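You operate a simulated robot arm through the tools that you are given. There is no shell and no other tool. Be economical: measure what you need, move in short steps, check, and stop when the job is done.

Carry out the task below with a simulated robot arm. There is one attempt and no reset: what you move stays moved.

Task
Fold up both ends of the tray carton, then stand the pink and orange bags in it. Set down upright: what you pick out.
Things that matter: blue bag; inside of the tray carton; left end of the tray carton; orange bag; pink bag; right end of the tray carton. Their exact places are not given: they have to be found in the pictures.

It is judged by the outcome, as a careful person would: the job done as asked, and still so three seconds after it is handed in. It fails if anything else is knocked over, pushed out of place, dropped, spilled or broken. Flat cloth is picked up by pressing the open fingertips on it (5 to 10 N) and closing them slowly along it; thin cloth reads only 2 to 8 mm in the jaws.

Robot
A 6-joint arm with a two-finger gripper on a trunk, on a base that drives. Base frame: it is fixed to the floor where the robot stands at the start and does not move with it; the origin is under the middle of the robot, x ahead of it, y to its left, z up; the surface under the hand at the start is at about z = 0.812. Lengths are in m, angles in degrees, forces in N, time in s.
With the tool pointing down near the work surface it reaches from about 0.1 to 0.84 m from the robot's upright axis, wherever it stands. Its first joint turns from -166.0 to 166.0 degrees. Places, roughly: inside of the tray carton [0.5, -0.3, 0.8]; left end of the tray carton [0.5, -0.1, 0.8]; right end of the tray carton [0.5, -0.4, 0.8]. Payload 1.66 kg.
The tool frame sits at the grasp point between the pads (the TCP): z along the fingers, y along the line on which they close. The tips reach 0.016 m beyond it. Largest opening 0.111 m; the body of the gripper starts 0.104 m behind the TCP.
Orientation is told as [roll, pitch, yaw] about the base's x, y, z axes, in that order, counted from this pose: with the fingers straight down and closing along the base's y, the tool's x points along the base's -x, its y along +y and its z along -z.

Tools
- The arm moves only by the tool drive_tool. Its arguments are lists of equal length, an entry for each row: "translation": the shift along the tool's x, y, z in m, a list of three; "rotation": the turn, a rotation vector about the tool's x, y, z in degrees, a list of three; "gripper": the opening, from 0 (shut) to 1 (fully open). In form: {"translation": [[tx, ty, tz], ...], "rotation": [[rx, ry, rz], ...], "gripper": [gripper, ...]}. A call has 1 to 8 rows; each row shifts and turns the commanded pose from where the row before left it, along the tool's axes as they then stand. A row lasts 0.2 s, in which the tool goes at most 0.05 m and 8.6 degrees; a call with a longer step from one row to the next is refused whole, and so is a gripper value outside its range. Where a pose cannot be reached the arm comes as near as it can. A force on the tool above 40 N (or 10 N above the force at the start of the call, whichever is more), or a blocked arm, ends the call early, and 0.2 s more pass. Each finger halts on what it meets, pressing with about 22 N; the grip force reading is that of the motor and also rises with nothing between the fingers. The clock runs only during rows and for 0.2 s after the last one: add rows that do not move to give the fingers time. The reply holds the time, the measured pose of the TCP, the force on the tool along the base axes, the opening and the grip force, in the units named above and with some noise, with the torque about the TCP (base axes, N m) and any sound that the robot's microphone picked up.
- Cameras (640 x 400 px; columns grow to the right, rows downward): "scene" is now at [0.0589, 0.1796, 1.502]; the picture's right is [-0.14, -0.99, 0.00], its down [-0.75, 0.10, -0.66] and it looks along [0.65, -0.09, -0.75] (base axes); focal length 278 px, centre (320, 200). "wrist" rides on the gripper at [0.07, 0.014, -0.143] in the tool frame; the picture's right is [-0.19, 0.98, 0.00], its down [-0.87, -0.17, -0.47] and it looks along [-0.46, -0.09, 0.88] (tool axes); focal length 230 px, centre (320, 200).
- camera(camera): a new picture of that camera. The clock stands still meanwhile.
- lift_body(by): slides the trunk up (or, below 0, down) by that many m; the arm and the scene camera ride with it, the base frame stays. It gives what a move gives, with no picture.
- roll_base(legs): drives the robot by 1 to 6 legs, each [ahead, left, turn to the left] in m, m and degrees, along the robot's own axes; the way and the turn of a leg run together, so that a leg with both is an arc; at most 1.5 m and 180 degrees a leg. The arm and the cameras ride along, it lands a little off, and it stops where it bumps. It gives what a move gives.
- head_to(pan, tilt): turns the head with the scene camera to pan (to the left, within 120 degrees either way) and tilt (down, from -29 to 69), counted from straight ahead of the robot. It gives what a move gives.
- probe_pixels(camera, pixels): for up to 12 pixels [column, row] of the newest picture of that camera ("zoom" is the newest enlarged one), the place [x, y, z] in the base frame of the surface seen there, good to about 0.002 m. The clock stands still meanwhile.
- zoom(camera, box): a new picture of the part [left, top, right, bottom] of that camera's present view, enlarged. The clock stands still meanwhile.
- finish_job(): hands the job in; it is judged then, once.

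Go step by step. Measure first, check grasps and placings, and put right what went wrong. The budget is 80 turns and 68 pictures, counting those below and the enlarged ones. Unless the task says otherwise, let go and move clear before handing in, and close with one line.

The tools are called by a JSON object that holds its "name" and its "arguments". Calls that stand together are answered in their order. drive_tool: Moves the arm, as the interface text tells. Its arguments: {"type":"object","properties":{"translation":{"type":"array","items":{"type":"array","items":{"type":"number"}}},"rotation":{"type":"array","items":{"type":"array","items":{"type":"number"}}},"gripper":{"type":"array","items":{"type":"number"}}},"required":["translation","rotation","gripper"]} The other tools are called the same way: lift_body (by) slides the trunk up or down; roll_base (legs) drives the base; head_to (pan, tilt) turns the head that bears the scene camera; camera (camera) takes a picture; probe_pixels (camera, pixels) gives the place of the surface under pixels of a picture; zoom (camera, box) takes an enlarged picture of a part of a camera's view; finish_job () hands the job in.

At the start:

```text
clock: 0.0
tool_pos: [0.4421, -0.234, 1.1196]
ee_rot: [-0.1, 0.0, 0.1]
wrist_force: [-0.8, 0.4, 1.1]
wrist_torque: [0.01, -0.01, -0.01]
finger_gap: 0.1108
grasp_force: 0.0
trunk travel left (down, up): [-0.1, 0.49]
robot x, y, heading: [0.0014, 0.0038, 0.0]
head pan, tilt: [-7.9, 48.9]
```

scene: 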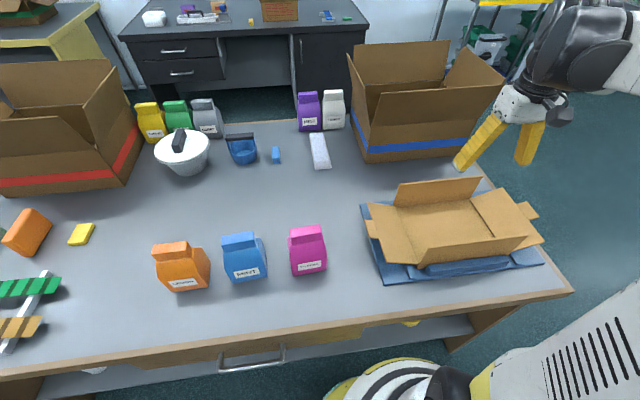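
wrist: 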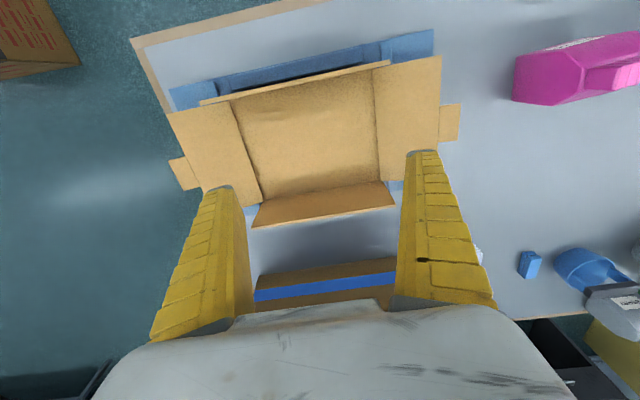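

The tray carton lies at about (455,225) in the scene picture, with its flaps spread out, and the bags are at (182,268), (244,258) and (307,250). I'll enlarge both areas and measure them.

{"name": "zoom", "arguments": {"camera": "scene", "box": [340, 160, 560, 298]}}

{"name": "probe_pixels", "arguments": {"camera": "scene", "pixels": [[170, 244], [184, 284], [240, 236], [246, 275], [305, 229], [310, 267], [292, 232], [325, 268], [292, 275], [319, 228], [200, 250], [207, 282]]}}

{"name": "probe_pixels", "arguments": {"camera": "wrist", "pixels": [[170, 114], [205, 208], [233, 100], [260, 200], [375, 70], [380, 180], [440, 58], [436, 148], [310, 140], [175, 175], [455, 120], [320, 205]]}}

```text
2.90 times, centred on (450, 229) of scene
```

zoom: 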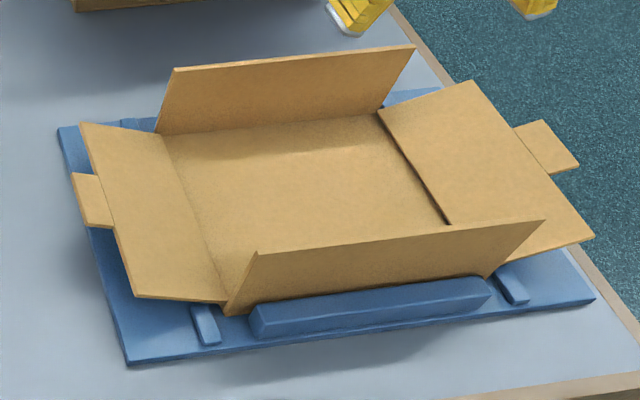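

```text
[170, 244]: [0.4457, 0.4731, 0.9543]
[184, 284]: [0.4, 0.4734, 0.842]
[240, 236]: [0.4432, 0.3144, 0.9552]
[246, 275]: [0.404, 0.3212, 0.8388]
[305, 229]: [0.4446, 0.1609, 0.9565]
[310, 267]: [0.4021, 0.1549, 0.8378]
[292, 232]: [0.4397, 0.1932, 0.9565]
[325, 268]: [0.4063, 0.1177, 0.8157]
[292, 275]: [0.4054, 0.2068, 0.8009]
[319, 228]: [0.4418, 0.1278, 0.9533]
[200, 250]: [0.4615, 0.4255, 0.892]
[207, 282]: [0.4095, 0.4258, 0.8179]
```

```text
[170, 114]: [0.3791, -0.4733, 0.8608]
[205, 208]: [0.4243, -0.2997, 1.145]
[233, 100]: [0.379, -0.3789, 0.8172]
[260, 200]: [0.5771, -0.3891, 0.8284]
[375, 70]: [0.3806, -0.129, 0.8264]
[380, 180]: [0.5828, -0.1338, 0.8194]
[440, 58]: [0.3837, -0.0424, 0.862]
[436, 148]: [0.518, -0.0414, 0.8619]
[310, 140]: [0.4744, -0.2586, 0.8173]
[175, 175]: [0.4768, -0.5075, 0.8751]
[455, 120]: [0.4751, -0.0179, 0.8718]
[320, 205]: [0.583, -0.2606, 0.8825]
```

The floor of the tray spans x 0.38–0.58 and y −0.39 to −0.13. Both ends tilt up about 26° already, with their outer edges near z 0.862. Next I'll measure the jig, the tabs and the side walls.

{"name": "probe_pixels", "arguments": {"camera": "zoom", "pixels": [[70, 135], [75, 178], [85, 222], [100, 178], [112, 222], [90, 128], [140, 292], [110, 300], [205, 325], [370, 300], [540, 125], [575, 160]]}}

{"name": "probe_pixels", "arguments": {"camera": "zoom", "pixels": [[175, 72], [165, 130], [410, 50], [385, 105], [257, 256], [230, 308], [538, 223], [445, 220], [472, 85], [590, 238], [560, 285], [300, 180]]}}

```text
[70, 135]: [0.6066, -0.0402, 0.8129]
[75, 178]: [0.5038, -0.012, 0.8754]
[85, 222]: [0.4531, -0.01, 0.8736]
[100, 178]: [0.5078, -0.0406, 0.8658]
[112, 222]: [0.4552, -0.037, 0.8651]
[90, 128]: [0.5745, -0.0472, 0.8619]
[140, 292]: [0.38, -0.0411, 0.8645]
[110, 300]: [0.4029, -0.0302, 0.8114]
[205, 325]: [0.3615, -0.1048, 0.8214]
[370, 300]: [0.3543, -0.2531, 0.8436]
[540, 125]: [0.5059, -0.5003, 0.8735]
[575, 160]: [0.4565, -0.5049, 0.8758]
```

```text
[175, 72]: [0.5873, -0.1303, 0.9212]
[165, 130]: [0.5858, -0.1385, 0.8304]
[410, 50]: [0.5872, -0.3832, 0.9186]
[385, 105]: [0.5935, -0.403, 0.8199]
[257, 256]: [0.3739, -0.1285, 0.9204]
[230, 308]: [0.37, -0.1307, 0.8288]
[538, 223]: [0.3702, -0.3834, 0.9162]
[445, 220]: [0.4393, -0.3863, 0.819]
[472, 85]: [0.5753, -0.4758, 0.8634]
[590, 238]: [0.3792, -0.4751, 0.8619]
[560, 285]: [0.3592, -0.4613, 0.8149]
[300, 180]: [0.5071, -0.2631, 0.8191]
```

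The side walls stand upright at x 0.372 and 0.587. The ends are about 0.097 long, and their tabs (x 0.453–0.508) reach out to y −0.01. I'll turn the open gripper by −90° so the fingers straddle the tab, just outside the left end, and push it up from there.

{"name": "drive_tool", "arguments": {"translation": [[-0.0063, 0.0432, 0], [-0.0063, 0.0432, 0], [-0.0063, 0.0432, 0], [-0.0063, 0.0432, 0], [-0.0063, 0.0432, 0], [-0.0063, 0.0432, 0], [0, 0, 0.01], [0, 0, 0.01]], "rotation": [[0, 0, 0], [0, 0, 0], [0, 0, 0], [0, 0, 0], [0, 0, 0], [0, 0, 0], [0, 0, 8.2], [0, 0, 8.2]], "gripper": [1, 1, 1, 1, 1, 1, 1, 1]}}

{"name": "drive_tool", "arguments": {"translation": [[0, 0, 0.015], [0, 0, 0.015], [0, 0, 0.015], [0, 0, 0.015], [0, 0, 0.015], [0, 0, 0.015], [0, 0, 0.015], [0, 0, 0.015]], "rotation": [[0, 0, 8.2], [0, 0, 8.2], [0, 0, 8.2], [0, 0, 8.2], [0, 0, 8.2], [0, 0, 8.2], [0, 0, 8.2], [0, 0, 8.2]], "gripper": [1, 1, 1, 1, 1, 1, 1, 1]}}

{"name": "drive_tool", "arguments": {"translation": [[0, 0, 0.015], [0, 0, 0.0]], "rotation": [[0, 0, 8], [0, 0, 0]], "gripper": [1, 1]}}

```text
clock: 1.8
tool_pos: [0.4815, 0.0249, 1.1007]
ee_rot: [0.0, 0.0, -16.5]
wrist_force: [-0.7, -0.5, -0.5]
wrist_torque: [-0.02, 0.01, -0.01]
finger_gap: 0.1109
grasp_force: 0.0
trunk travel left (down, up): [-0.1, 0.49]
robot x, y, heading: [0.003, -0.0036, -0.1]
head pan, tilt: [-7.9, 48.9]
```

```text
clock: 3.6
tool_pos: [0.481, 0.0228, 0.9801]
ee_rot: [0.0, 0.0, -82.1]
wrist_force: [-0.5, 0.5, -0.2]
wrist_torque: [0.0, 0.0, 0.02]
finger_gap: 0.1107
grasp_force: 0.0
trunk travel left (down, up): [-0.1, 0.49]
robot x, y, heading: [-0.0004, -0.0019, -0.1]
head pan, tilt: [-7.9, 48.9]
```

```text
clock: 4.2
tool_pos: [0.4789, 0.0237, 0.9654]
ee_rot: [0.0, 0.0, -90.1]
wrist_force: [0.5, -0.2, -0.3]
wrist_torque: [-0.03, 0.0, 0.01]
finger_gap: 0.1108
grasp_force: 0.0
trunk travel left (down, up): [-0.1, 0.49]
robot x, y, heading: [0.0019, 0.0019, -0.2]
head pan, tilt: [-7.9, 48.9]
```

The tool is in place beside the left end. I'll lower it to tip height 0.83 and start pushing toward −y.

{"name": "drive_tool", "arguments": {"translation": [[0, 0, 0.04], [0, 0, 0.04], [0, 0, 0.04], [-0.02, 0, 0], [-0.02, 0, 0], [-0.015, 0, 0], [-0.01, 0, 0]], "rotation": [[0, 0, 0], [0, 0, 0], [0, 0, 0], [0, 0, 0], [0, 0, 0], [0, 0, 0], [0, 0, 0]], "gripper": [1, 1, 1, 1, 1, 1, 1]}}

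{"name": "camera", "arguments": {"camera": "scene"}}

{"name": "camera", "arguments": {"camera": "wrist"}}

```text
clock: 6.0
tool_pos: [0.4788, -0.0334, 0.8459]
ee_rot: [0.0, 0.4, -89.8]
wrist_force: [-0.7, 10.7, 2.9]
wrist_torque: [-0.24, 0.33, -0.61]
finger_gap: 0.1116
grasp_force: 0.1
trunk travel left (down, up): [-0.1, 0.49]
robot x, y, heading: [0.0008, 0.0015, 0.3]
head pan, tilt: [-7.9, 48.9]
stopped in row 7: the force on the tool passed its limit at 42 N (the readings are from after the stop); the commanded pose is now the measured one
```

```text
64 pictures are left
```

scene: 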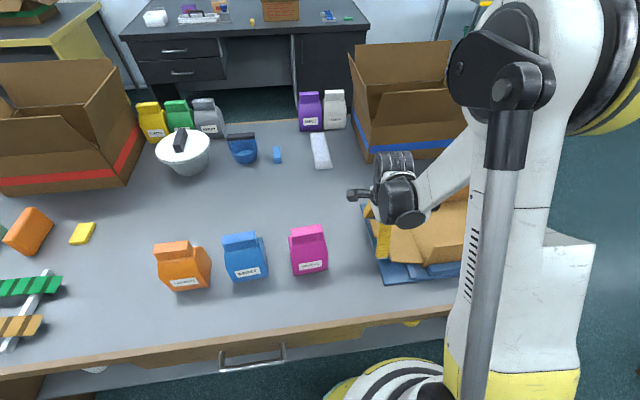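

```text
63 pictures are left
```

wrist: 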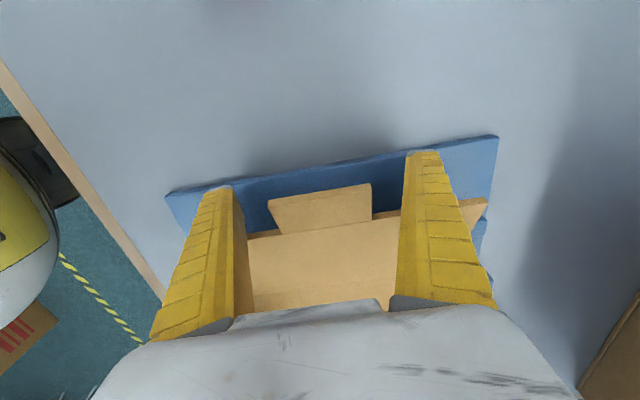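

A flat push with vertical fingers jams against the flap edge (42 N). I have to come from underneath with a tilted tool and swing about the crease. I'll back off, rise and turn to yaw +90 so the camera ends up on the upper side.

{"name": "drive_tool", "arguments": {"translation": [[0.03, 0, 0], [0.02, 0, 0], [0, 0, -0.05], [0, 0, -0.05], [0, 0, -0.04], [0, 0, 0], [0, 0, 0], [0, 0, 0]], "rotation": [[0, 0, 0], [0, 0, 0], [0, 0, 0], [0, 0, 0], [0, 0, -8.5], [0, 0, -8.5], [0, 0, -8.5], [0, 0, -8.5]], "gripper": [1, 1, 1, 1, 1, 1, 1, 1]}}

{"name": "drive_tool", "arguments": {"translation": [[0, 0, 0], [0, 0, 0], [0, 0, 0], [0, 0, 0], [0, 0, 0], [0, 0, 0], [0, 0, 0], [0, 0, 0]], "rotation": [[0, 0, -8.5], [0, 0, -8.5], [0, 0, -8.5], [0, 0, -8.5], [0, 0, -8.5], [0, 0, -8.5], [0, 0, -8.5], [0, 0, -8.5]], "gripper": [1, 1, 1, 1, 1, 1, 1, 1]}}

{"name": "drive_tool", "arguments": {"translation": [[0, 0, 0], [0, 0, 0], [0, 0, 0], [0, 0, 0], [0, 0, 0], [0, 0, 0], [0, 0, 0], [0, 0, 0]], "rotation": [[0, 0, -8.5], [0, 0, -8.5], [0, 0, -8.5], [0, 0, -8.5], [0, 0, -8.5], [0, 0, -8.5], [0, 0, -8.5], [0, 0, -8.5]], "gripper": [1, 1, 1, 1, 1, 1, 1, 1]}}

{"name": "camera", "arguments": {"camera": "scene"}}

```text
clock: 7.8
tool_pos: [0.4787, 0.0142, 0.9865]
ee_rot: [0.2, 0.3, -55.7]
wrist_force: [0.2, -0.2, 0.1]
wrist_torque: [0.01, 0.02, 0.01]
finger_gap: 0.1108
grasp_force: 0.0
trunk travel left (down, up): [-0.1, 0.49]
robot x, y, heading: [-0.0012, -0.0004, -0.1]
head pan, tilt: [-7.9, 48.9]
```

```text
clock: 9.6
tool_pos: [0.4782, 0.0126, 0.9867]
ee_rot: [0.3, -0.2, 12.3]
wrist_force: [-0.3, -0.8, -0.1]
wrist_torque: [-0.02, -0.01, 0.01]
finger_gap: 0.1107
grasp_force: 0.1
trunk travel left (down, up): [-0.1, 0.49]
robot x, y, heading: [0.0007, 0.0021, 0.4]
head pan, tilt: [-7.9, 48.9]
```

```text
clock: 11.4
tool_pos: [0.4782, 0.0128, 0.9867]
ee_rot: [0.2, -0.3, 80.3]
wrist_force: [-0.2, -0.4, 0.2]
wrist_torque: [-0.06, 0.0, 0.02]
finger_gap: 0.1108
grasp_force: 0.0
trunk travel left (down, up): [-0.1, 0.49]
robot x, y, heading: [0.004, 0.0004, 0.2]
head pan, tilt: [-7.9, 48.9]
```

```text
62 pictures are left
```

scene: 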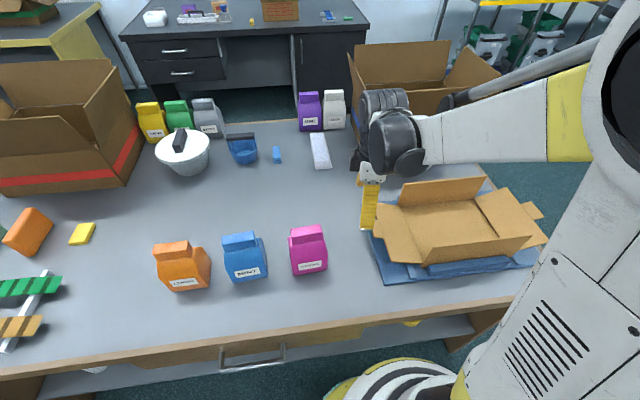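

The carton looks close to where it was. I'll check exactly where its left end is now.

{"name": "zoom", "arguments": {"camera": "scene", "box": [340, 160, 560, 298]}}

{"name": "probe_pixels", "arguments": {"camera": "zoom", "pixels": [[145, 293], [120, 222], [95, 135], [92, 222], [110, 205], [232, 300], [180, 140], [450, 218], [540, 222], [590, 236], [480, 90], [125, 355]]}}

```text
2.90 times, centred on (450, 229) of scene
```

zoom: 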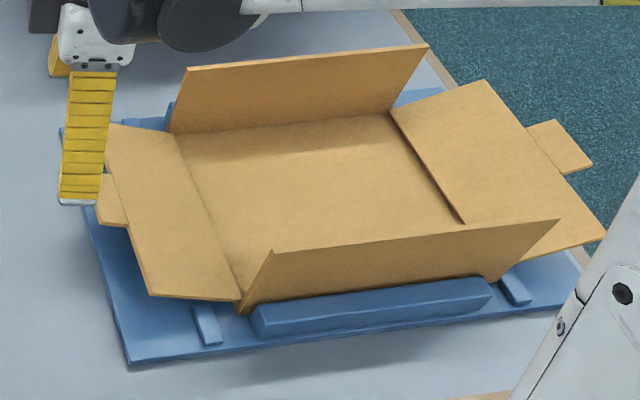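

```text
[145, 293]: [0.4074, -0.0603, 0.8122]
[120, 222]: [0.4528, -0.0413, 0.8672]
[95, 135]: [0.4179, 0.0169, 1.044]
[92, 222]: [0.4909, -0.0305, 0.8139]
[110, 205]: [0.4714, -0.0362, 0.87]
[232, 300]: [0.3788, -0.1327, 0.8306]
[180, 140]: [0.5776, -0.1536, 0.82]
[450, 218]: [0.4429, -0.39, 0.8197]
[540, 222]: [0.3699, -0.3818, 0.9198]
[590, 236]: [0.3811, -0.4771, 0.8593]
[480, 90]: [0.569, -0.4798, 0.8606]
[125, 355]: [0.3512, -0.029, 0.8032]
```

The carton slid about 1 cm toward −y. I'll probe the shifted crease and edge before going under the flap.

{"name": "probe_pixels", "arguments": {"camera": "zoom", "pixels": [[152, 290], [156, 288], [125, 218], [112, 215], [135, 235], [130, 200], [100, 218], [190, 270], [200, 200], [215, 200], [235, 285], [115, 130]]}}

```text
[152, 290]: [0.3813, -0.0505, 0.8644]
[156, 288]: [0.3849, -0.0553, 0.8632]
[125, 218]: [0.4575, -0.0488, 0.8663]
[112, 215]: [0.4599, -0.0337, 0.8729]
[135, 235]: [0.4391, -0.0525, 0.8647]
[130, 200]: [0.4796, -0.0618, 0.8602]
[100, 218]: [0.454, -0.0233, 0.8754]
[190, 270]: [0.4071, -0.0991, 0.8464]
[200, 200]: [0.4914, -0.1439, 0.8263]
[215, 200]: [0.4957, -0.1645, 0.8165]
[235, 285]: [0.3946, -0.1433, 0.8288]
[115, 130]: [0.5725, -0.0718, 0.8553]
```

The left edge is now at y −0.050, z 0.864, and the crease is near y −0.14. I'll finish the yaw, tilt the fingers 45° toward −y, and shift a little in +x to keep the hand away from the pink bag.

{"name": "drive_tool", "arguments": {"translation": [[0, 0, 0], [0, -0.018, 0], [0, 0, 0], [0, 0, 0], [0, 0, 0], [0, 0, 0], [0, 0, 0], [0, 0, 0]], "rotation": [[0, 0, -8.5], [0, 0, -1.2], [0, 7.5, 0], [0, 7.5, 0], [0, 7.5, 0], [0, 7.5, 0], [0, 7.5, 0], [0, 7.5, 0]], "gripper": [1, 1, 1, 1, 1, 1, 1, 1]}}

{"name": "camera", "arguments": {"camera": "scene"}}

```text
clock: 13.2
tool_pos: [0.4958, 0.0125, 0.9855]
ee_rot: [-0.1, 44.8, 89.8]
wrist_force: [-0.8, 0.0, 0.9]
wrist_torque: [0.0, -0.01, -0.01]
finger_gap: 0.1109
grasp_force: 0.0
trunk travel left (down, up): [-0.1, 0.49]
robot x, y, heading: [-0.0018, 0.0013, 0.1]
head pan, tilt: [-7.9, 48.9]
```

```text
60 pictures are left
```

scene: 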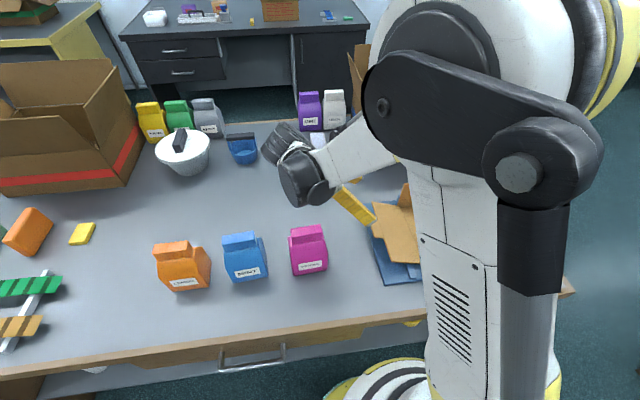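

The tilt worked. I'll check where the black wrist joint at (305,185) is relative to the pink bag at (307,250).

{"name": "probe_pixels", "arguments": {"camera": "scene", "pixels": [[300, 190], [312, 203], [325, 195], [285, 180], [300, 226], [318, 224], [306, 202], [330, 190]]}}

{"name": "zoom", "arguments": {"camera": "scene", "box": [240, 110, 440, 290]}}

```text
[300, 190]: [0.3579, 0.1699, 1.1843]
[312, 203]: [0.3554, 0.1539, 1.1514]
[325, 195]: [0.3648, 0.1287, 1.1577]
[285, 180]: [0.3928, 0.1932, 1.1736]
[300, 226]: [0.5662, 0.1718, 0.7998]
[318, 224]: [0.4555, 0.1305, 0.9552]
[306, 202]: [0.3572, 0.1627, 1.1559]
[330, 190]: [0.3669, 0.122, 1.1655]
```

```text
2.22 times, centred on (340, 200) of scene
```

zoom: 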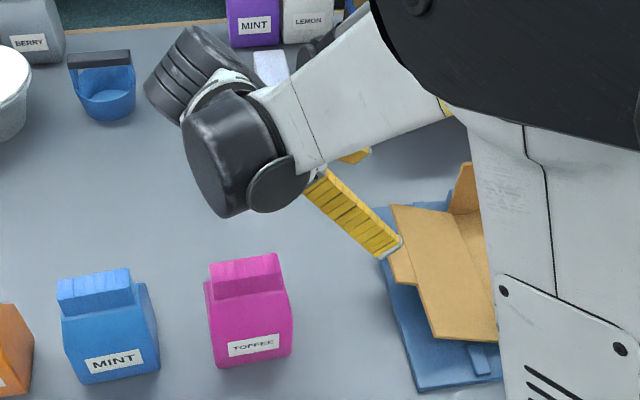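

The wrist joint will end up around z 1.0 beside the bag, whose top is at 0.957, so it's clear. I'll descend and slide the tips under the left flap.

{"name": "drive_tool", "arguments": {"translation": [[-0.0196, 0, 0.0293], [-0.0196, 0, 0.0293], [-0.0196, 0, 0.0293], [-0.0196, 0, 0.0293], [0.0066, 0, 0.0066], [0.0066, 0, 0.0066], [0.0066, 0, 0.0066], [0, 0, 0]], "rotation": [[0, 0, 0], [0, 0, 0], [0, 0, 0], [0, 0, 0], [0, 0, 0], [0, 0, 0], [0, 0, 0], [0, 0, 0]], "gripper": [1, 1, 1, 1, 1, 1, 1, 1]}}

{"name": "camera", "arguments": {"camera": "wrist"}}

{"name": "zoom", "arguments": {"camera": "scene", "box": [240, 110, 440, 290]}}

```text
clock: 15.0
tool_pos: [0.4973, -0.0442, 0.8485]
ee_rot: [0.0, 44.8, 89.8]
wrist_force: [-1.3, 0.8, -0.3]
wrist_torque: [-0.03, 0.0, 0.04]
finger_gap: 0.1114
grasp_force: 0.0
trunk travel left (down, up): [-0.1, 0.49]
robot x, y, heading: [0.0025, -0.0001, -0.0]
head pan, tilt: [-7.9, 48.9]
```

```text
58 pictures are left
```

wrist: 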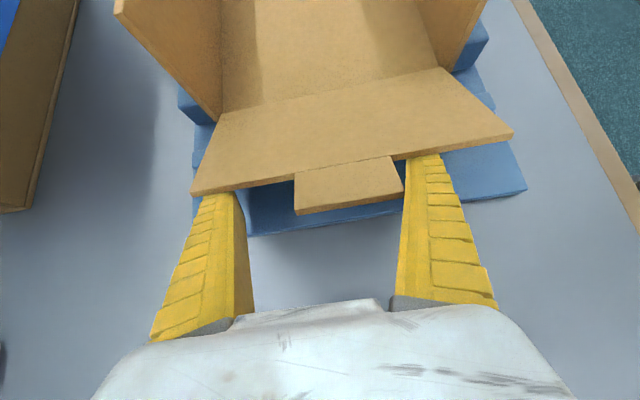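

```text
2.22 times, centred on (340, 200) of scene
```

zoom: 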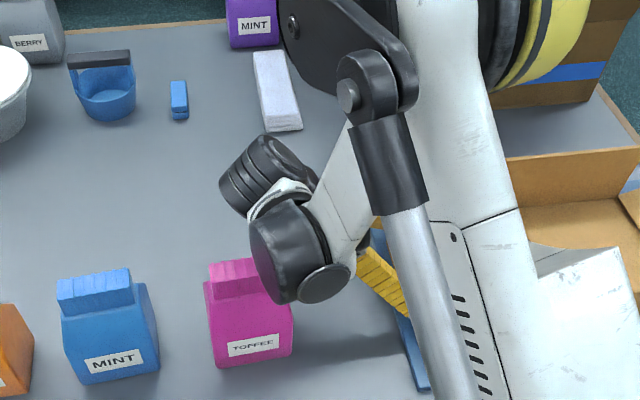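

Both fingertips are under the left flap on either side of the tab, with no force. I'll now swing the tool about the crease.

{"name": "drive_tool", "arguments": {"translation": [[0.0077, 0, -0.0041], [0.0077, 0, -0.0041], [0.0077, 0, -0.0041], [0.0077, 0, -0.0041]], "rotation": [[0, -5, 0], [0, -5, 0], [0, -5, 0], [0, -5, 0]], "gripper": [1, 1, 1, 1]}}

{"name": "camera", "arguments": {"camera": "wrist"}}

```text
clock: 16.0
tool_pos: [0.4959, -0.0572, 0.8783]
ee_rot: [-0.1, 24.6, 90.0]
wrist_force: [0.3, 0.2, -0.5]
wrist_torque: [-0.01, 0.0, 0.0]
finger_gap: 0.1106
grasp_force: 0.0
trunk travel left (down, up): [-0.1, 0.49]
robot x, y, heading: [-0.0032, 0.0011, 0.3]
head pan, tilt: [-7.9, 48.9]
```

```text
56 pictures are left
```

wrist: 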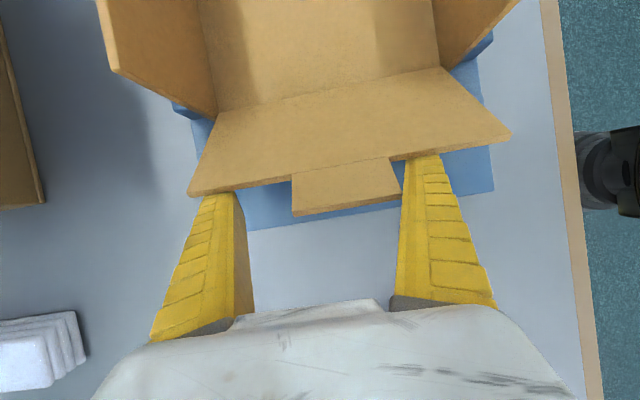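

The flap follows the fingers with almost no force. I'll carry on to vertical fingers.

{"name": "drive_tool", "arguments": {"translation": [[0.0077, 0, -0.0041], [0.0077, 0, -0.0041], [0.0077, 0, -0.0041], [0.0077, 0, -0.0041], [0.0077, 0, -0.0041]], "rotation": [[0, -5, 0], [0, -5, 0], [0, -5, 0], [0, -5, 0], [0, -5, 0]], "gripper": [1, 1, 1, 1, 1]}}

{"name": "camera", "arguments": {"camera": "wrist"}}

```text
clock: 17.2
tool_pos: [0.4957, -0.0893, 0.9071]
ee_rot: [0.0, -0.4, 89.9]
wrist_force: [0.5, 0.5, -0.5]
wrist_torque: [0.0, -0.01, 0.01]
finger_gap: 0.1108
grasp_force: 0.0
trunk travel left (down, up): [-0.1, 0.49]
robot x, y, heading: [-0.0032, 0.0018, 0.1]
head pan, tilt: [-7.9, 48.9]
```

```text
55 pictures are left
```

wrist: 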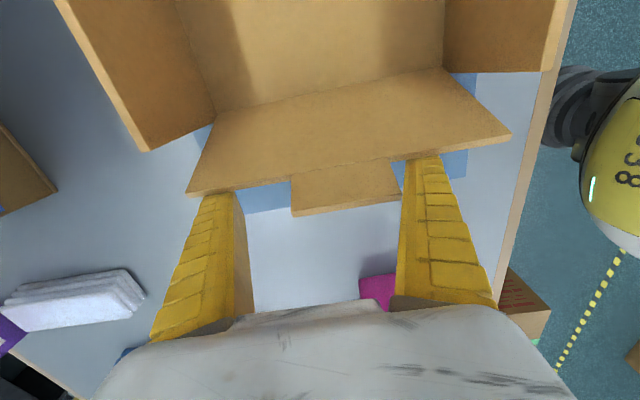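

The flap is at about 70°. I'll push it on toward −y to vertical.

{"name": "drive_tool", "arguments": {"translation": [[0.008, 0, 0.002], [0.008, 0, 0.002], [0.008, 0, 0.002], [0.008, 0, 0], [0.004, 0, 0], [0, 0, 0]], "rotation": [[0, 0, 0], [0, 0, 0], [0, 0, 0], [0, 0, 0], [0, 0, 0], [0, 0, 0]], "gripper": [1, 1, 1, 1, 1, 1]}}

{"name": "camera", "arguments": {"camera": "wrist"}}

{"name": "camera", "arguments": {"camera": "scene"}}

```text
clock: 18.6
tool_pos: [0.4966, -0.1251, 0.9032]
ee_rot: [-0.1, -0.3, 89.9]
wrist_force: [-0.1, 0.3, -0.4]
wrist_torque: [-0.03, -0.04, -0.12]
finger_gap: 0.111
grasp_force: 0.0
trunk travel left (down, up): [-0.1, 0.49]
robot x, y, heading: [-0.0024, 0.0017, 0.4]
head pan, tilt: [-7.9, 48.9]
```

```text
54 pictures are left
```

wrist: 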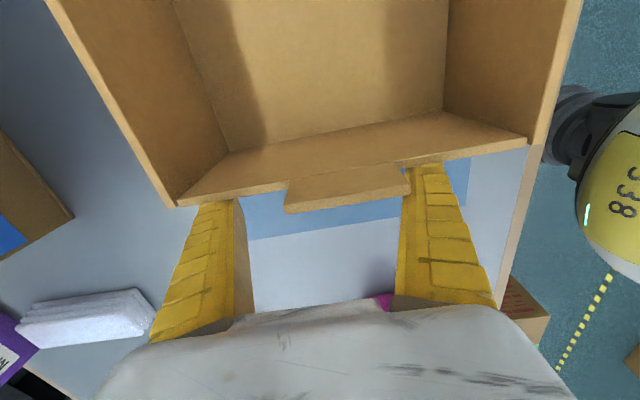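

```text
53 pictures are left
```

scene: 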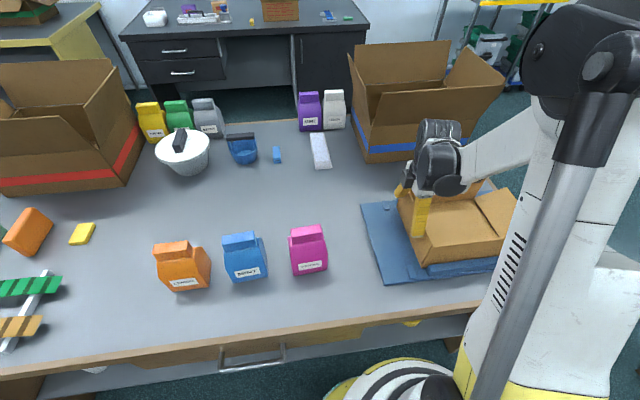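

The left end now meets the side-wall corners. I'll push slightly more, then back off and see whether it stays.

{"name": "drive_tool", "arguments": {"translation": [[0.004, 0, 0], [0.002, 0, 0], [0, 0, 0], [-0.02, 0, 0], [-0.03, 0, 0], [0, 0, 0], [0, 0, 0]], "rotation": [[0, 0, 0], [0, 0, 0], [0, 0, 0], [0, 0, 0], [0, 0, 0], [0, 0, 0], [0, 0, 0]], "gripper": [1, 1, 1, 1, 1, 1, 1]}}

{"name": "camera", "arguments": {"camera": "wrist"}}

{"name": "zoom", "arguments": {"camera": "scene", "box": [340, 160, 560, 298]}}

```text
clock: 20.2
tool_pos: [0.4964, -0.0791, 0.9024]
ee_rot: [0.0, -0.3, 89.9]
wrist_force: [-1.0, -0.1, -0.4]
wrist_torque: [0.0, -0.02, 0.03]
finger_gap: 0.1106
grasp_force: 0.0
trunk travel left (down, up): [-0.1, 0.49]
robot x, y, heading: [-0.002, 0.0006, 0.3]
head pan, tilt: [-7.9, 48.9]
```

```text
52 pictures are left
```

wrist: 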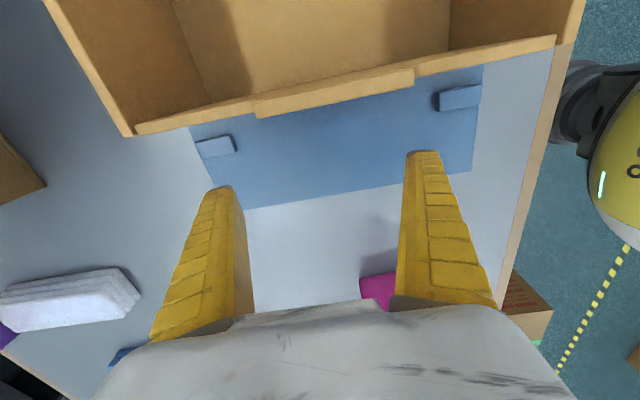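

```text
2.90 times, centred on (450, 229) of scene
```

zoom: 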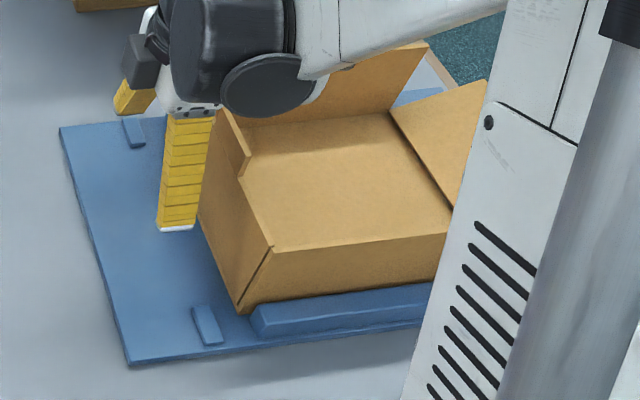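

The left end stands up by itself. Now the right end: I'll rise, cross above the tray to its outer side, and turn to yaw −90.

{"name": "drive_tool", "arguments": {"translation": [[0, 0, -0.05], [0, 0, -0.05], [0, 0, -0.05], [0.048, 0.005, 0], [0.048, 0.005, 0], [0.048, 0.005, 0], [0.048, 0.005, 0], [0.048, 0.005, 0]], "rotation": [[0, 0, 0], [0, 0, 0], [0, 0, 0], [0, 0, 0], [0, 0, 0], [0, 0, 0], [0, 0, 0], [0, 0, 0]], "gripper": [1, 1, 1, 1, 1, 1, 1, 1]}}

{"name": "drive_tool", "arguments": {"translation": [[0.048, 0.005, 0], [0.048, 0, 0], [0.048, 0, 0], [0.048, 0, 0], [0, 0, 0], [0, 0, 0], [0, 0, 0], [0, 0, 0]], "rotation": [[0, 0, 0], [0, 0, 0], [0, 0, 0], [0, 0, 0], [0, 0, 8.5], [0, 0, 8.5], [0, 0, 8.5], [0, 0, 8.5]], "gripper": [1, 1, 1, 1, 1, 1, 1, 1]}}

{"name": "drive_tool", "arguments": {"translation": [[0, 0, 0], [0, 0, 0], [0, 0, 0], [0, 0, 0], [0, 0, 0], [0, 0, 0], [0, 0, 0], [0, 0, 0]], "rotation": [[0, 0, 8.5], [0, 0, 8.5], [0, 0, 8.5], [0, 0, 8.5], [0, 0, 8.5], [0, 0, 8.5], [0, 0, 8.5], [0, 0, 8.5]], "gripper": [1, 1, 1, 1, 1, 1, 1, 1]}}

{"name": "drive_tool", "arguments": {"translation": [[0, 0, 0], [0, 0, 0], [0, 0, 0], [0, 0, 0], [0, 0, 0], [0, 0, 0], [0, 0, 0], [0, 0, 0]], "rotation": [[0, 0, 8.5], [0, 0, 8.5], [0, 0, 8.5], [0, 0, 8.5], [0, 0, 8.5], [0, 0, 8.5], [0, 0, 8.5], [0, 0, 8.5]], "gripper": [1, 1, 1, 1, 1, 1, 1, 1]}}

{"name": "camera", "arguments": {"camera": "scene"}}

{"name": "camera", "arguments": {"camera": "wrist"}}

```text
clock: 22.0
tool_pos: [0.4691, -0.3209, 1.0523]
ee_rot: [0.0, -0.3, 89.8]
wrist_force: [0.5, 0.1, 0.2]
wrist_torque: [0.03, -0.03, 0.03]
finger_gap: 0.1111
grasp_force: 0.1
trunk travel left (down, up): [-0.1, 0.49]
robot x, y, heading: [0.0011, -0.0005, 0.2]
head pan, tilt: [-7.9, 48.9]
```

```text
clock: 23.8
tool_pos: [0.4665, -0.5122, 1.0499]
ee_rot: [0.2, -0.3, 55.8]
wrist_force: [-0.6, -0.5, -0.8]
wrist_torque: [0.0, -0.01, 0.0]
finger_gap: 0.1108
grasp_force: 0.0
trunk travel left (down, up): [-0.1, 0.49]
robot x, y, heading: [0.0005, 0.0004, 0.1]
head pan, tilt: [-7.9, 48.9]
```

```text
clock: 25.6
tool_pos: [0.4657, -0.5116, 1.0504]
ee_rot: [0.3, 0.1, -12.3]
wrist_force: [0.0, -0.1, -1.1]
wrist_torque: [0.01, 0.04, 0.0]
finger_gap: 0.1111
grasp_force: 0.1
trunk travel left (down, up): [-0.1, 0.49]
robot x, y, heading: [0.0, 0.0025, 0.2]
head pan, tilt: [-7.9, 48.9]
```

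```text
clock: 27.4
tool_pos: [0.4667, -0.5126, 1.0485]
ee_rot: [0.1, 0.3, -80.4]
wrist_force: [0.2, 1.2, -0.4]
wrist_torque: [-0.01, 0.01, 0.01]
finger_gap: 0.1109
grasp_force: 0.0
trunk travel left (down, up): [-0.1, 0.49]
robot x, y, heading: [0.0026, -0.0025, -0.2]
head pan, tilt: [-7.9, 48.9]
```

```text
50 pictures are left
```

scene: 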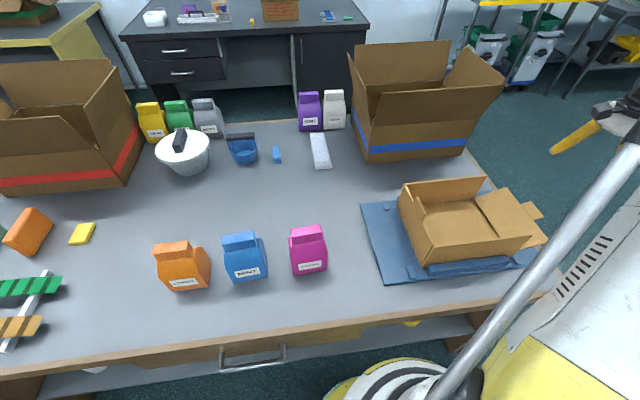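

```text
49 pictures are left
```

wrist: 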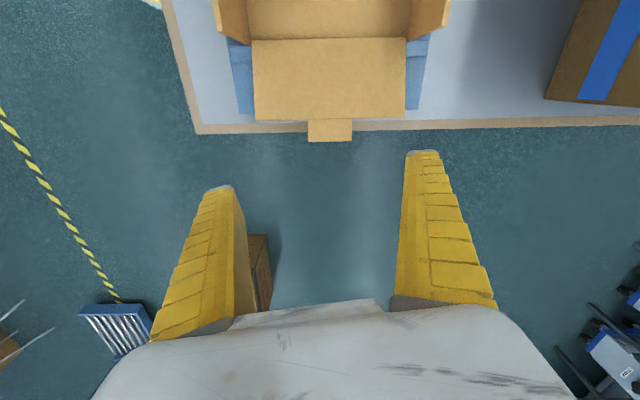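

The left end is standing at (415,222). I'll measure the right flap, seen at (330,80) in the wrist picture.

{"name": "probe_pixels", "arguments": {"camera": "wrist", "pixels": [[262, 112], [300, 113], [380, 112], [395, 112], [330, 135], [312, 125], [348, 125], [330, 45], [330, 30], [330, 80], [240, 105], [300, 127]]}}

```text
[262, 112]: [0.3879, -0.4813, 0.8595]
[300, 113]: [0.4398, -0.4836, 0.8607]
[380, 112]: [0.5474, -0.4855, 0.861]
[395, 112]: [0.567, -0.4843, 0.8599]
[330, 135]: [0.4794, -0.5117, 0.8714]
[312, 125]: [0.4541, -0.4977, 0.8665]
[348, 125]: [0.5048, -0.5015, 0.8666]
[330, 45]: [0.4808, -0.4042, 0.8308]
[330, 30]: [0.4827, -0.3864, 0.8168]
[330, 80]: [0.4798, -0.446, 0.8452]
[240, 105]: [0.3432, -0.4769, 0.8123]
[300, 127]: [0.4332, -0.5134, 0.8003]
```

The right flap's edge is at y −0.487, z 0.862, with the crease near −0.398. I'll finish the yaw and tilt, check the reach, then go below.

{"name": "drive_tool", "arguments": {"translation": [[0, 0, 0], [0, 0, 0], [0, 0, 0], [0, 0, 0], [0, 0, 0], [0, 0, 0], [0, 0, 0], [0, 0, 0]], "rotation": [[0, 0, 8.5], [0, 0, 1.1], [0, 7.5, 0], [0, 7.5, 0], [0, 7.5, 0], [0, 7.5, 0], [0, 7.5, 0], [0, 7.5, 0]], "gripper": [1, 1, 1, 1, 1, 1, 1, 1]}}

{"name": "drive_tool", "arguments": {"translation": [[-0.0251, 0, 0.0225], [-0.0251, 0, 0.0225], [-0.0251, 0, 0.0225]], "rotation": [[0, 0, 0], [0, 0, 0], [0, 0, 0]], "gripper": [1, 1, 1]}}

{"name": "camera", "arguments": {"camera": "scene"}}

```text
clock: 29.2
tool_pos: [0.4731, -0.5084, 1.0496]
ee_rot: [1.3, 32.0, -89.8]
wrist_force: [-0.3, 0.0, -0.5]
wrist_torque: [-0.05, -0.02, -0.01]
finger_gap: 0.1111
grasp_force: 0.2
out of reach, approached as far as the arm can: row 7, 8
trunk travel left (down, up): [-0.1, 0.49]
robot x, y, heading: [0.002, -0.0033, -0.0]
head pan, tilt: [-7.9, 48.9]
```

```text
clock: 30.0
tool_pos: [0.4756, -0.5351, 0.9506]
ee_rot: [1.5, 31.8, -89.8]
wrist_force: [0.0, -0.1, -0.3]
wrist_torque: [0.0, 0.02, -0.02]
finger_gap: 0.1108
grasp_force: 0.1
trunk travel left (down, up): [-0.1, 0.49]
robot x, y, heading: [-0.0019, -0.0008, 0.1]
head pan, tilt: [-7.9, 48.9]
```

```text
48 pictures are left
```

scene: 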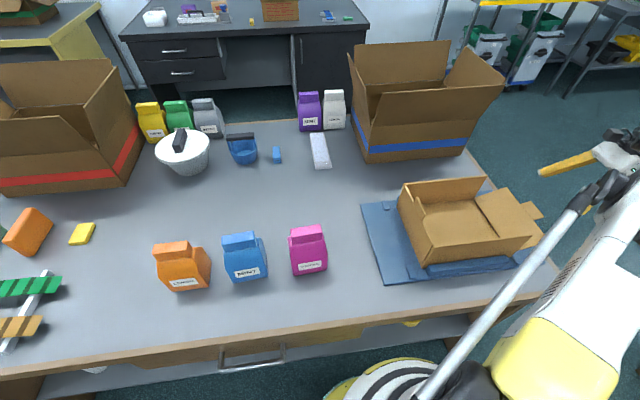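

The tilt stops at 32°, which is the end of the arm's reach. I'll raise the tool slightly and drive the base 0.2 m to the right for more room.

{"name": "roll_base", "arguments": {"legs": [[0, -0.2, 0]]}}

{"name": "drive_tool", "arguments": {"translation": [[0, 0, 0], [0, 0, 0]], "rotation": [[0, 6.5, 0], [0, 6.6, 0]], "gripper": [1, 1]}}

```text
clock: 31.6
tool_pos: [0.4723, -0.7404, 0.9511]
ee_rot: [1.4, 31.8, -90.2]
wrist_force: [-1.2, 0.2, 0.2]
wrist_torque: [0.05, 0.01, 0.0]
finger_gap: 0.1109
grasp_force: 0.0
trunk travel left (down, up): [-0.1, 0.49]
robot x, y, heading: [-0.0032, -0.2041, -0.3]
head pan, tilt: [-7.9, 48.9]
```

```text
clock: 32.2
tool_pos: [0.4734, -0.7409, 0.9515]
ee_rot: [1.5, 31.7, -90.1]
wrist_force: [-0.3, -0.2, 0.1]
wrist_torque: [-0.02, -0.01, 0.02]
finger_gap: 0.1108
grasp_force: 0.2
out of reach, approached as far as the arm can: row 1, 2
trunk travel left (down, up): [-0.1, 0.49]
robot x, y, heading: [-0.0007, -0.2043, -0.5]
head pan, tilt: [-7.9, 48.9]
```

The relative pose is unchanged, so the reach limit is the same. I'll bring the tool back toward the flap first and then finish the tilt.

{"name": "drive_tool", "arguments": {"translation": [[0.0376, 0, 0.0114], [0.0376, 0, 0.0114], [0.0376, 0, 0.0114], [0.0376, 0, 0.0114], [0.0376, 0, 0.0114], [0, 0, 0], [0, 0, 0]], "rotation": [[0, 0, 0], [0, 0, 0], [0, 0, 0], [0, 0, 0], [0, 0, 0], [0, 6.6, 0], [0, 6.6, 0]], "gripper": [1, 1, 1, 1, 1, 1, 1]}}

{"name": "camera", "arguments": {"camera": "wrist"}}

```text
clock: 33.8
tool_pos: [0.4788, -0.5456, 0.9993]
ee_rot: [2.4, 37.4, -90.0]
wrist_force: [-0.2, -0.4, 0.3]
wrist_torque: [0.05, 0.01, -0.02]
finger_gap: 0.1111
grasp_force: 0.1
out of reach, approached as far as the arm can: row 6, 7
trunk travel left (down, up): [-0.1, 0.49]
robot x, y, heading: [-0.0002, -0.2016, -0.4]
head pan, tilt: [-7.9, 48.9]
```

```text
47 pictures are left
```

wrist: 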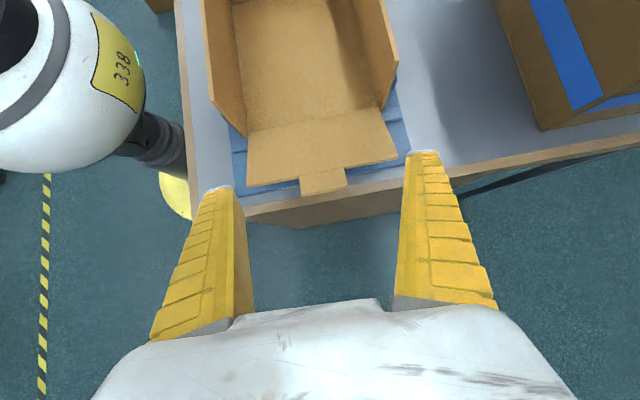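

The tilt stops at 37°, but that is enough to get under the flap. I'll lower to just outside the edge and check.

{"name": "drive_tool", "arguments": {"translation": [[-0.0195, 0, 0.0327], [-0.0195, 0, 0.0327], [-0.0195, 0, 0.0327], [-0.0195, 0, 0.0327]], "rotation": [[0, 0, 0], [0, 0, 0], [0, 0, 0], [0, 0, 0]], "gripper": [1, 1, 1, 1]}}

{"name": "camera", "arguments": {"camera": "wrist"}}

```text
clock: 34.8
tool_pos: [0.4853, -0.5276, 0.8484]
ee_rot: [2.4, 37.4, -89.9]
wrist_force: [0.2, -1.1, -0.1]
wrist_torque: [-0.02, -0.01, -0.03]
finger_gap: 0.1111
grasp_force: 0.2
trunk travel left (down, up): [-0.1, 0.49]
robot x, y, heading: [-0.0001, -0.2016, -0.4]
head pan, tilt: [-7.9, 48.9]
```

```text
46 pictures are left
```

wrist: 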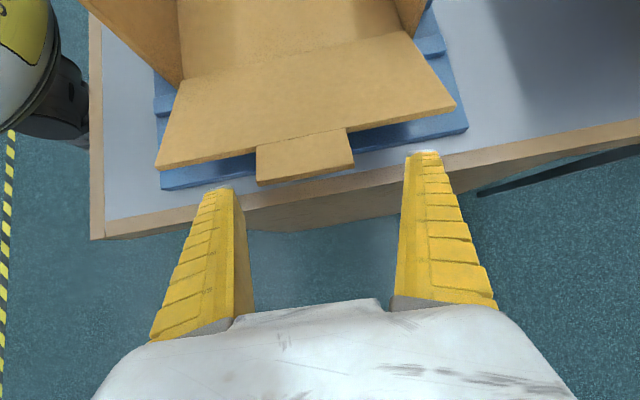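

The fingers are outside the flap, straddling the tab. I'll slide under it and begin the swing.

{"name": "drive_tool", "arguments": {"translation": [[0.0087, 0, 0.0067], [0.0087, 0, 0.0067], [0.0087, 0, 0.0067], [0, 0, 0]], "rotation": [[0, 0, 0], [0, 0, 0], [0, 0, 0], [0, 0, 0]], "gripper": [1, 1, 1, 1]}}

{"name": "drive_tool", "arguments": {"translation": [[0.0072, 0, -0.005], [0.0072, 0, -0.005], [0.0072, 0, -0.005], [0.0072, 0, -0.005]], "rotation": [[0, -5, 0], [0, -5, 0], [0, -5, 0], [0, -5, 0]], "gripper": [1, 1, 1, 1]}}

{"name": "camera", "arguments": {"camera": "wrist"}}

```text
clock: 35.8
tool_pos: [0.486, -0.4951, 0.8497]
ee_rot: [2.3, 37.5, -90.0]
wrist_force: [1.3, -1.0, 0.5]
wrist_torque: [-0.03, -0.01, 0.02]
finger_gap: 0.1107
grasp_force: 0.1
trunk travel left (down, up): [-0.1, 0.49]
robot x, y, heading: [-0.001, -0.2051, -0.5]
head pan, tilt: [-7.9, 48.9]
```

```text
clock: 36.8
tool_pos: [0.4862, -0.4783, 0.8824]
ee_rot: [1.9, 17.3, -91.0]
wrist_force: [-0.2, 0.1, 0.3]
wrist_torque: [-0.01, -0.01, 0.02]
finger_gap: 0.1109
grasp_force: 0.1
trunk travel left (down, up): [-0.1, 0.49]
robot x, y, heading: [-0.0024, -0.2042, -0.2]
head pan, tilt: [-7.9, 48.9]
```

```text
45 pictures are left
```

wrist: 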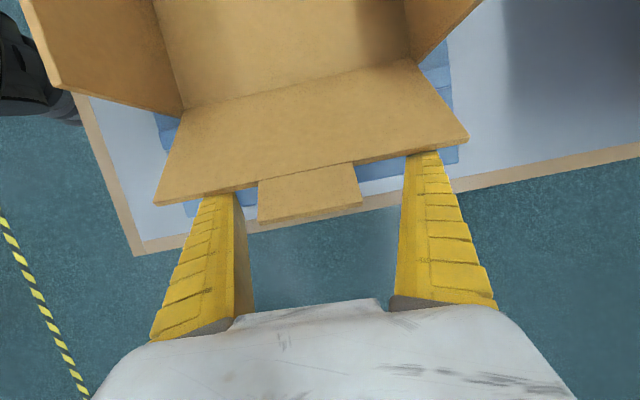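

It's following. I'll continue to vertical fingers and then push to upright.

{"name": "drive_tool", "arguments": {"translation": [[0.0072, 0, -0.005], [0.0072, 0, -0.005], [0.0072, 0, -0.005], [0.0036, 0, -0.0025], [0.008, 0, 0], [0.008, 0, 0], [0.008, 0, 0.002], [0, 0, 0]], "rotation": [[0, -5, 0], [0, -5, 0], [0, -5, 0], [0, -2.3, 0], [0, 0, 0], [0, 0, 0], [0, 0, 0], [0, 0, 0]], "gripper": [1, 1, 1, 1, 1, 1, 1, 1]}}

{"name": "camera", "arguments": {"camera": "wrist"}}

```text
clock: 38.6
tool_pos: [0.4871, -0.4348, 0.9019]
ee_rot: [1.9, 0.1, -91.5]
wrist_force: [0.0, 0.0, -0.5]
wrist_torque: [0.0, 0.03, 0.0]
finger_gap: 0.1112
grasp_force: 0.0
trunk travel left (down, up): [-0.1, 0.49]
robot x, y, heading: [-0.001, -0.2055, -0.2]
head pan, tilt: [-7.9, 48.9]
```

```text
44 pictures are left
```

wrist: 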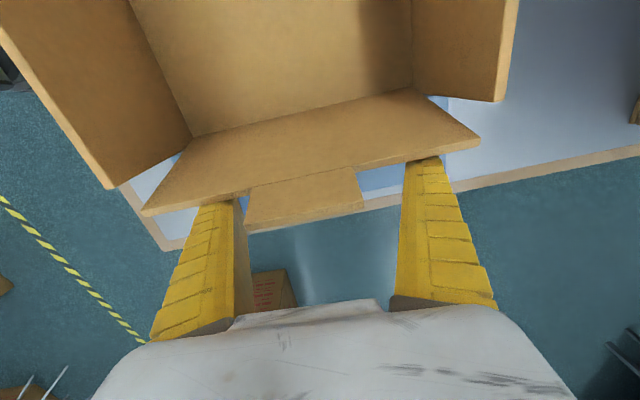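

Almost upright. I'll push another 2.4 cm.

{"name": "drive_tool", "arguments": {"translation": [[0.008, 0, 0], [0.008, 0, 0], [0.006, 0, 0], [0.003, 0, 0], [0, 0, 0]], "rotation": [[0, 0, 0], [0, 0, 0], [0, 0, 0], [0, 0, 0], [0, 0, 0]], "gripper": [1, 1, 1, 1, 1]}}

{"name": "camera", "arguments": {"camera": "wrist"}}

```text
clock: 39.8
tool_pos: [0.487, -0.4091, 0.9004]
ee_rot: [1.8, 0.1, -91.5]
wrist_force: [0.0, -1.0, 0.5]
wrist_torque: [0.01, 0.01, 0.06]
finger_gap: 0.1108
grasp_force: 0.1
trunk travel left (down, up): [-0.1, 0.49]
robot x, y, heading: [-0.0042, -0.2026, -0.3]
head pan, tilt: [-7.9, 48.9]
```

```text
43 pictures are left
```

wrist: 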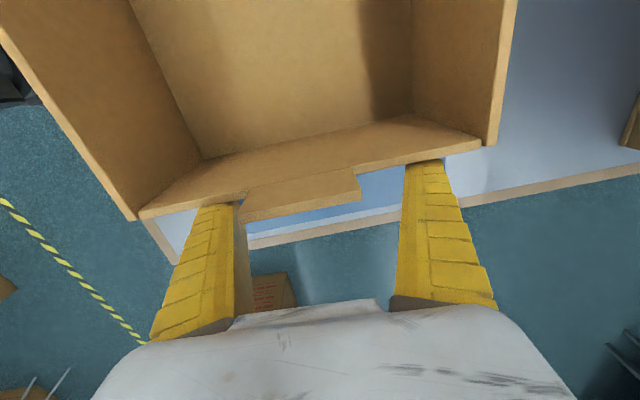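

The right end meets the walls. One small extra push, then I'll back off and check.

{"name": "drive_tool", "arguments": {"translation": [[0.004, 0, 0], [0.002, 0, 0], [0, 0, 0], [-0.03, 0, 0], [-0.03, 0, 0], [0, 0, -0.05], [0, 0, -0.05], [0, 0, -0.05]], "rotation": [[0, 0, 0], [0, 0, 0], [0, 0, 0], [0, 0, 0], [0, 0, 0], [0, 0, 0], [0, 0, 0], [0, 0, 0]], "gripper": [1, 1, 1, 1, 1, 1, 1, 1]}}

{"name": "camera", "arguments": {"camera": "wrist"}}

{"name": "camera", "arguments": {"camera": "scene"}}

```text
clock: 41.6
tool_pos: [0.4739, -0.4682, 1.0522]
ee_rot: [2.0, 0.0, -91.5]
wrist_force: [0.3, -0.3, 0.3]
wrist_torque: [0.03, 0.0, 0.02]
finger_gap: 0.1109
grasp_force: 0.1
trunk travel left (down, up): [-0.1, 0.49]
robot x, y, heading: [-0.0043, -0.2037, -0.5]
head pan, tilt: [-7.9, 48.9]
```

```text
42 pictures are left
```

wrist: 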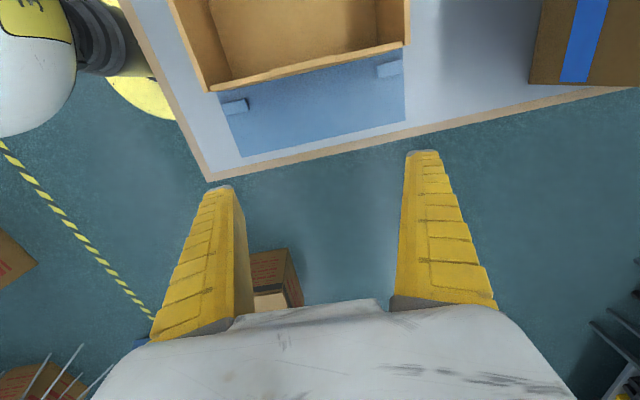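

```text
41 pictures are left
```

scene: 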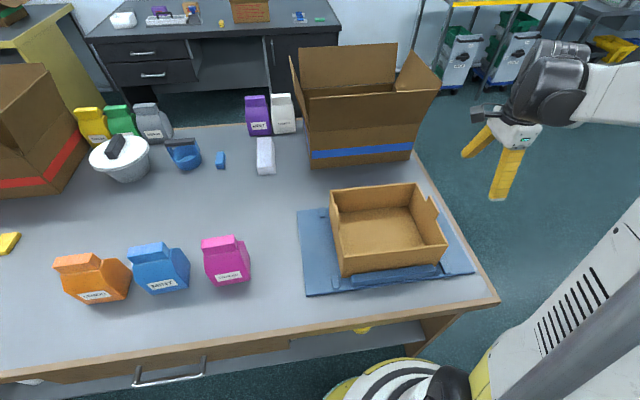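

Both ends are standing. I'll drive the base 0.3 m to the left to reach both the bags and the tray, then measure the bags.

{"name": "roll_base", "arguments": {"legs": [[0, 0.3, 0]]}}

{"name": "head_to", "arguments": {"pan": -5, "tilt": 52}}

{"name": "camera", "arguments": {"camera": "scene"}}

{"name": "zoom", "arguments": {"camera": "scene", "box": [180, 190, 400, 327]}}

```text
clock: 43.7
tool_pos: [0.4756, -0.1664, 1.0515]
ee_rot: [1.8, 0.1, -91.1]
wrist_force: [0.2, 0.5, -0.3]
wrist_torque: [-0.03, -0.01, 0.01]
finger_gap: 0.111
grasp_force: 0.0
trunk travel left (down, up): [-0.1, 0.49]
robot x, y, heading: [-0.0014, 0.0949, -0.1]
head pan, tilt: [-7.9, 48.9]
```

```text
clock: 44.3
tool_pos: [0.4777, -0.1664, 1.0524]
ee_rot: [1.9, 0.1, -91.2]
wrist_force: [0.0, 0.3, 0.0]
wrist_torque: [0.02, 0.01, 0.01]
finger_gap: 0.1111
grasp_force: 0.0
trunk travel left (down, up): [-0.1, 0.49]
robot x, y, heading: [0.0019, 0.095, 0.0]
head pan, tilt: [-5.0, 52.0]
```

```text
40 pictures are left
```

scene: 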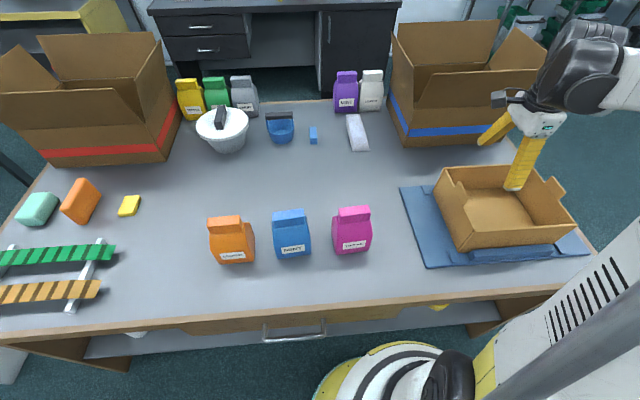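

```text
2.91 times, centred on (290, 258) of scene
```

zoom: 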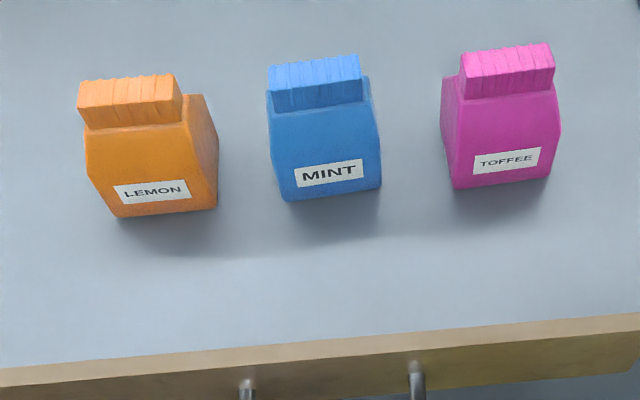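

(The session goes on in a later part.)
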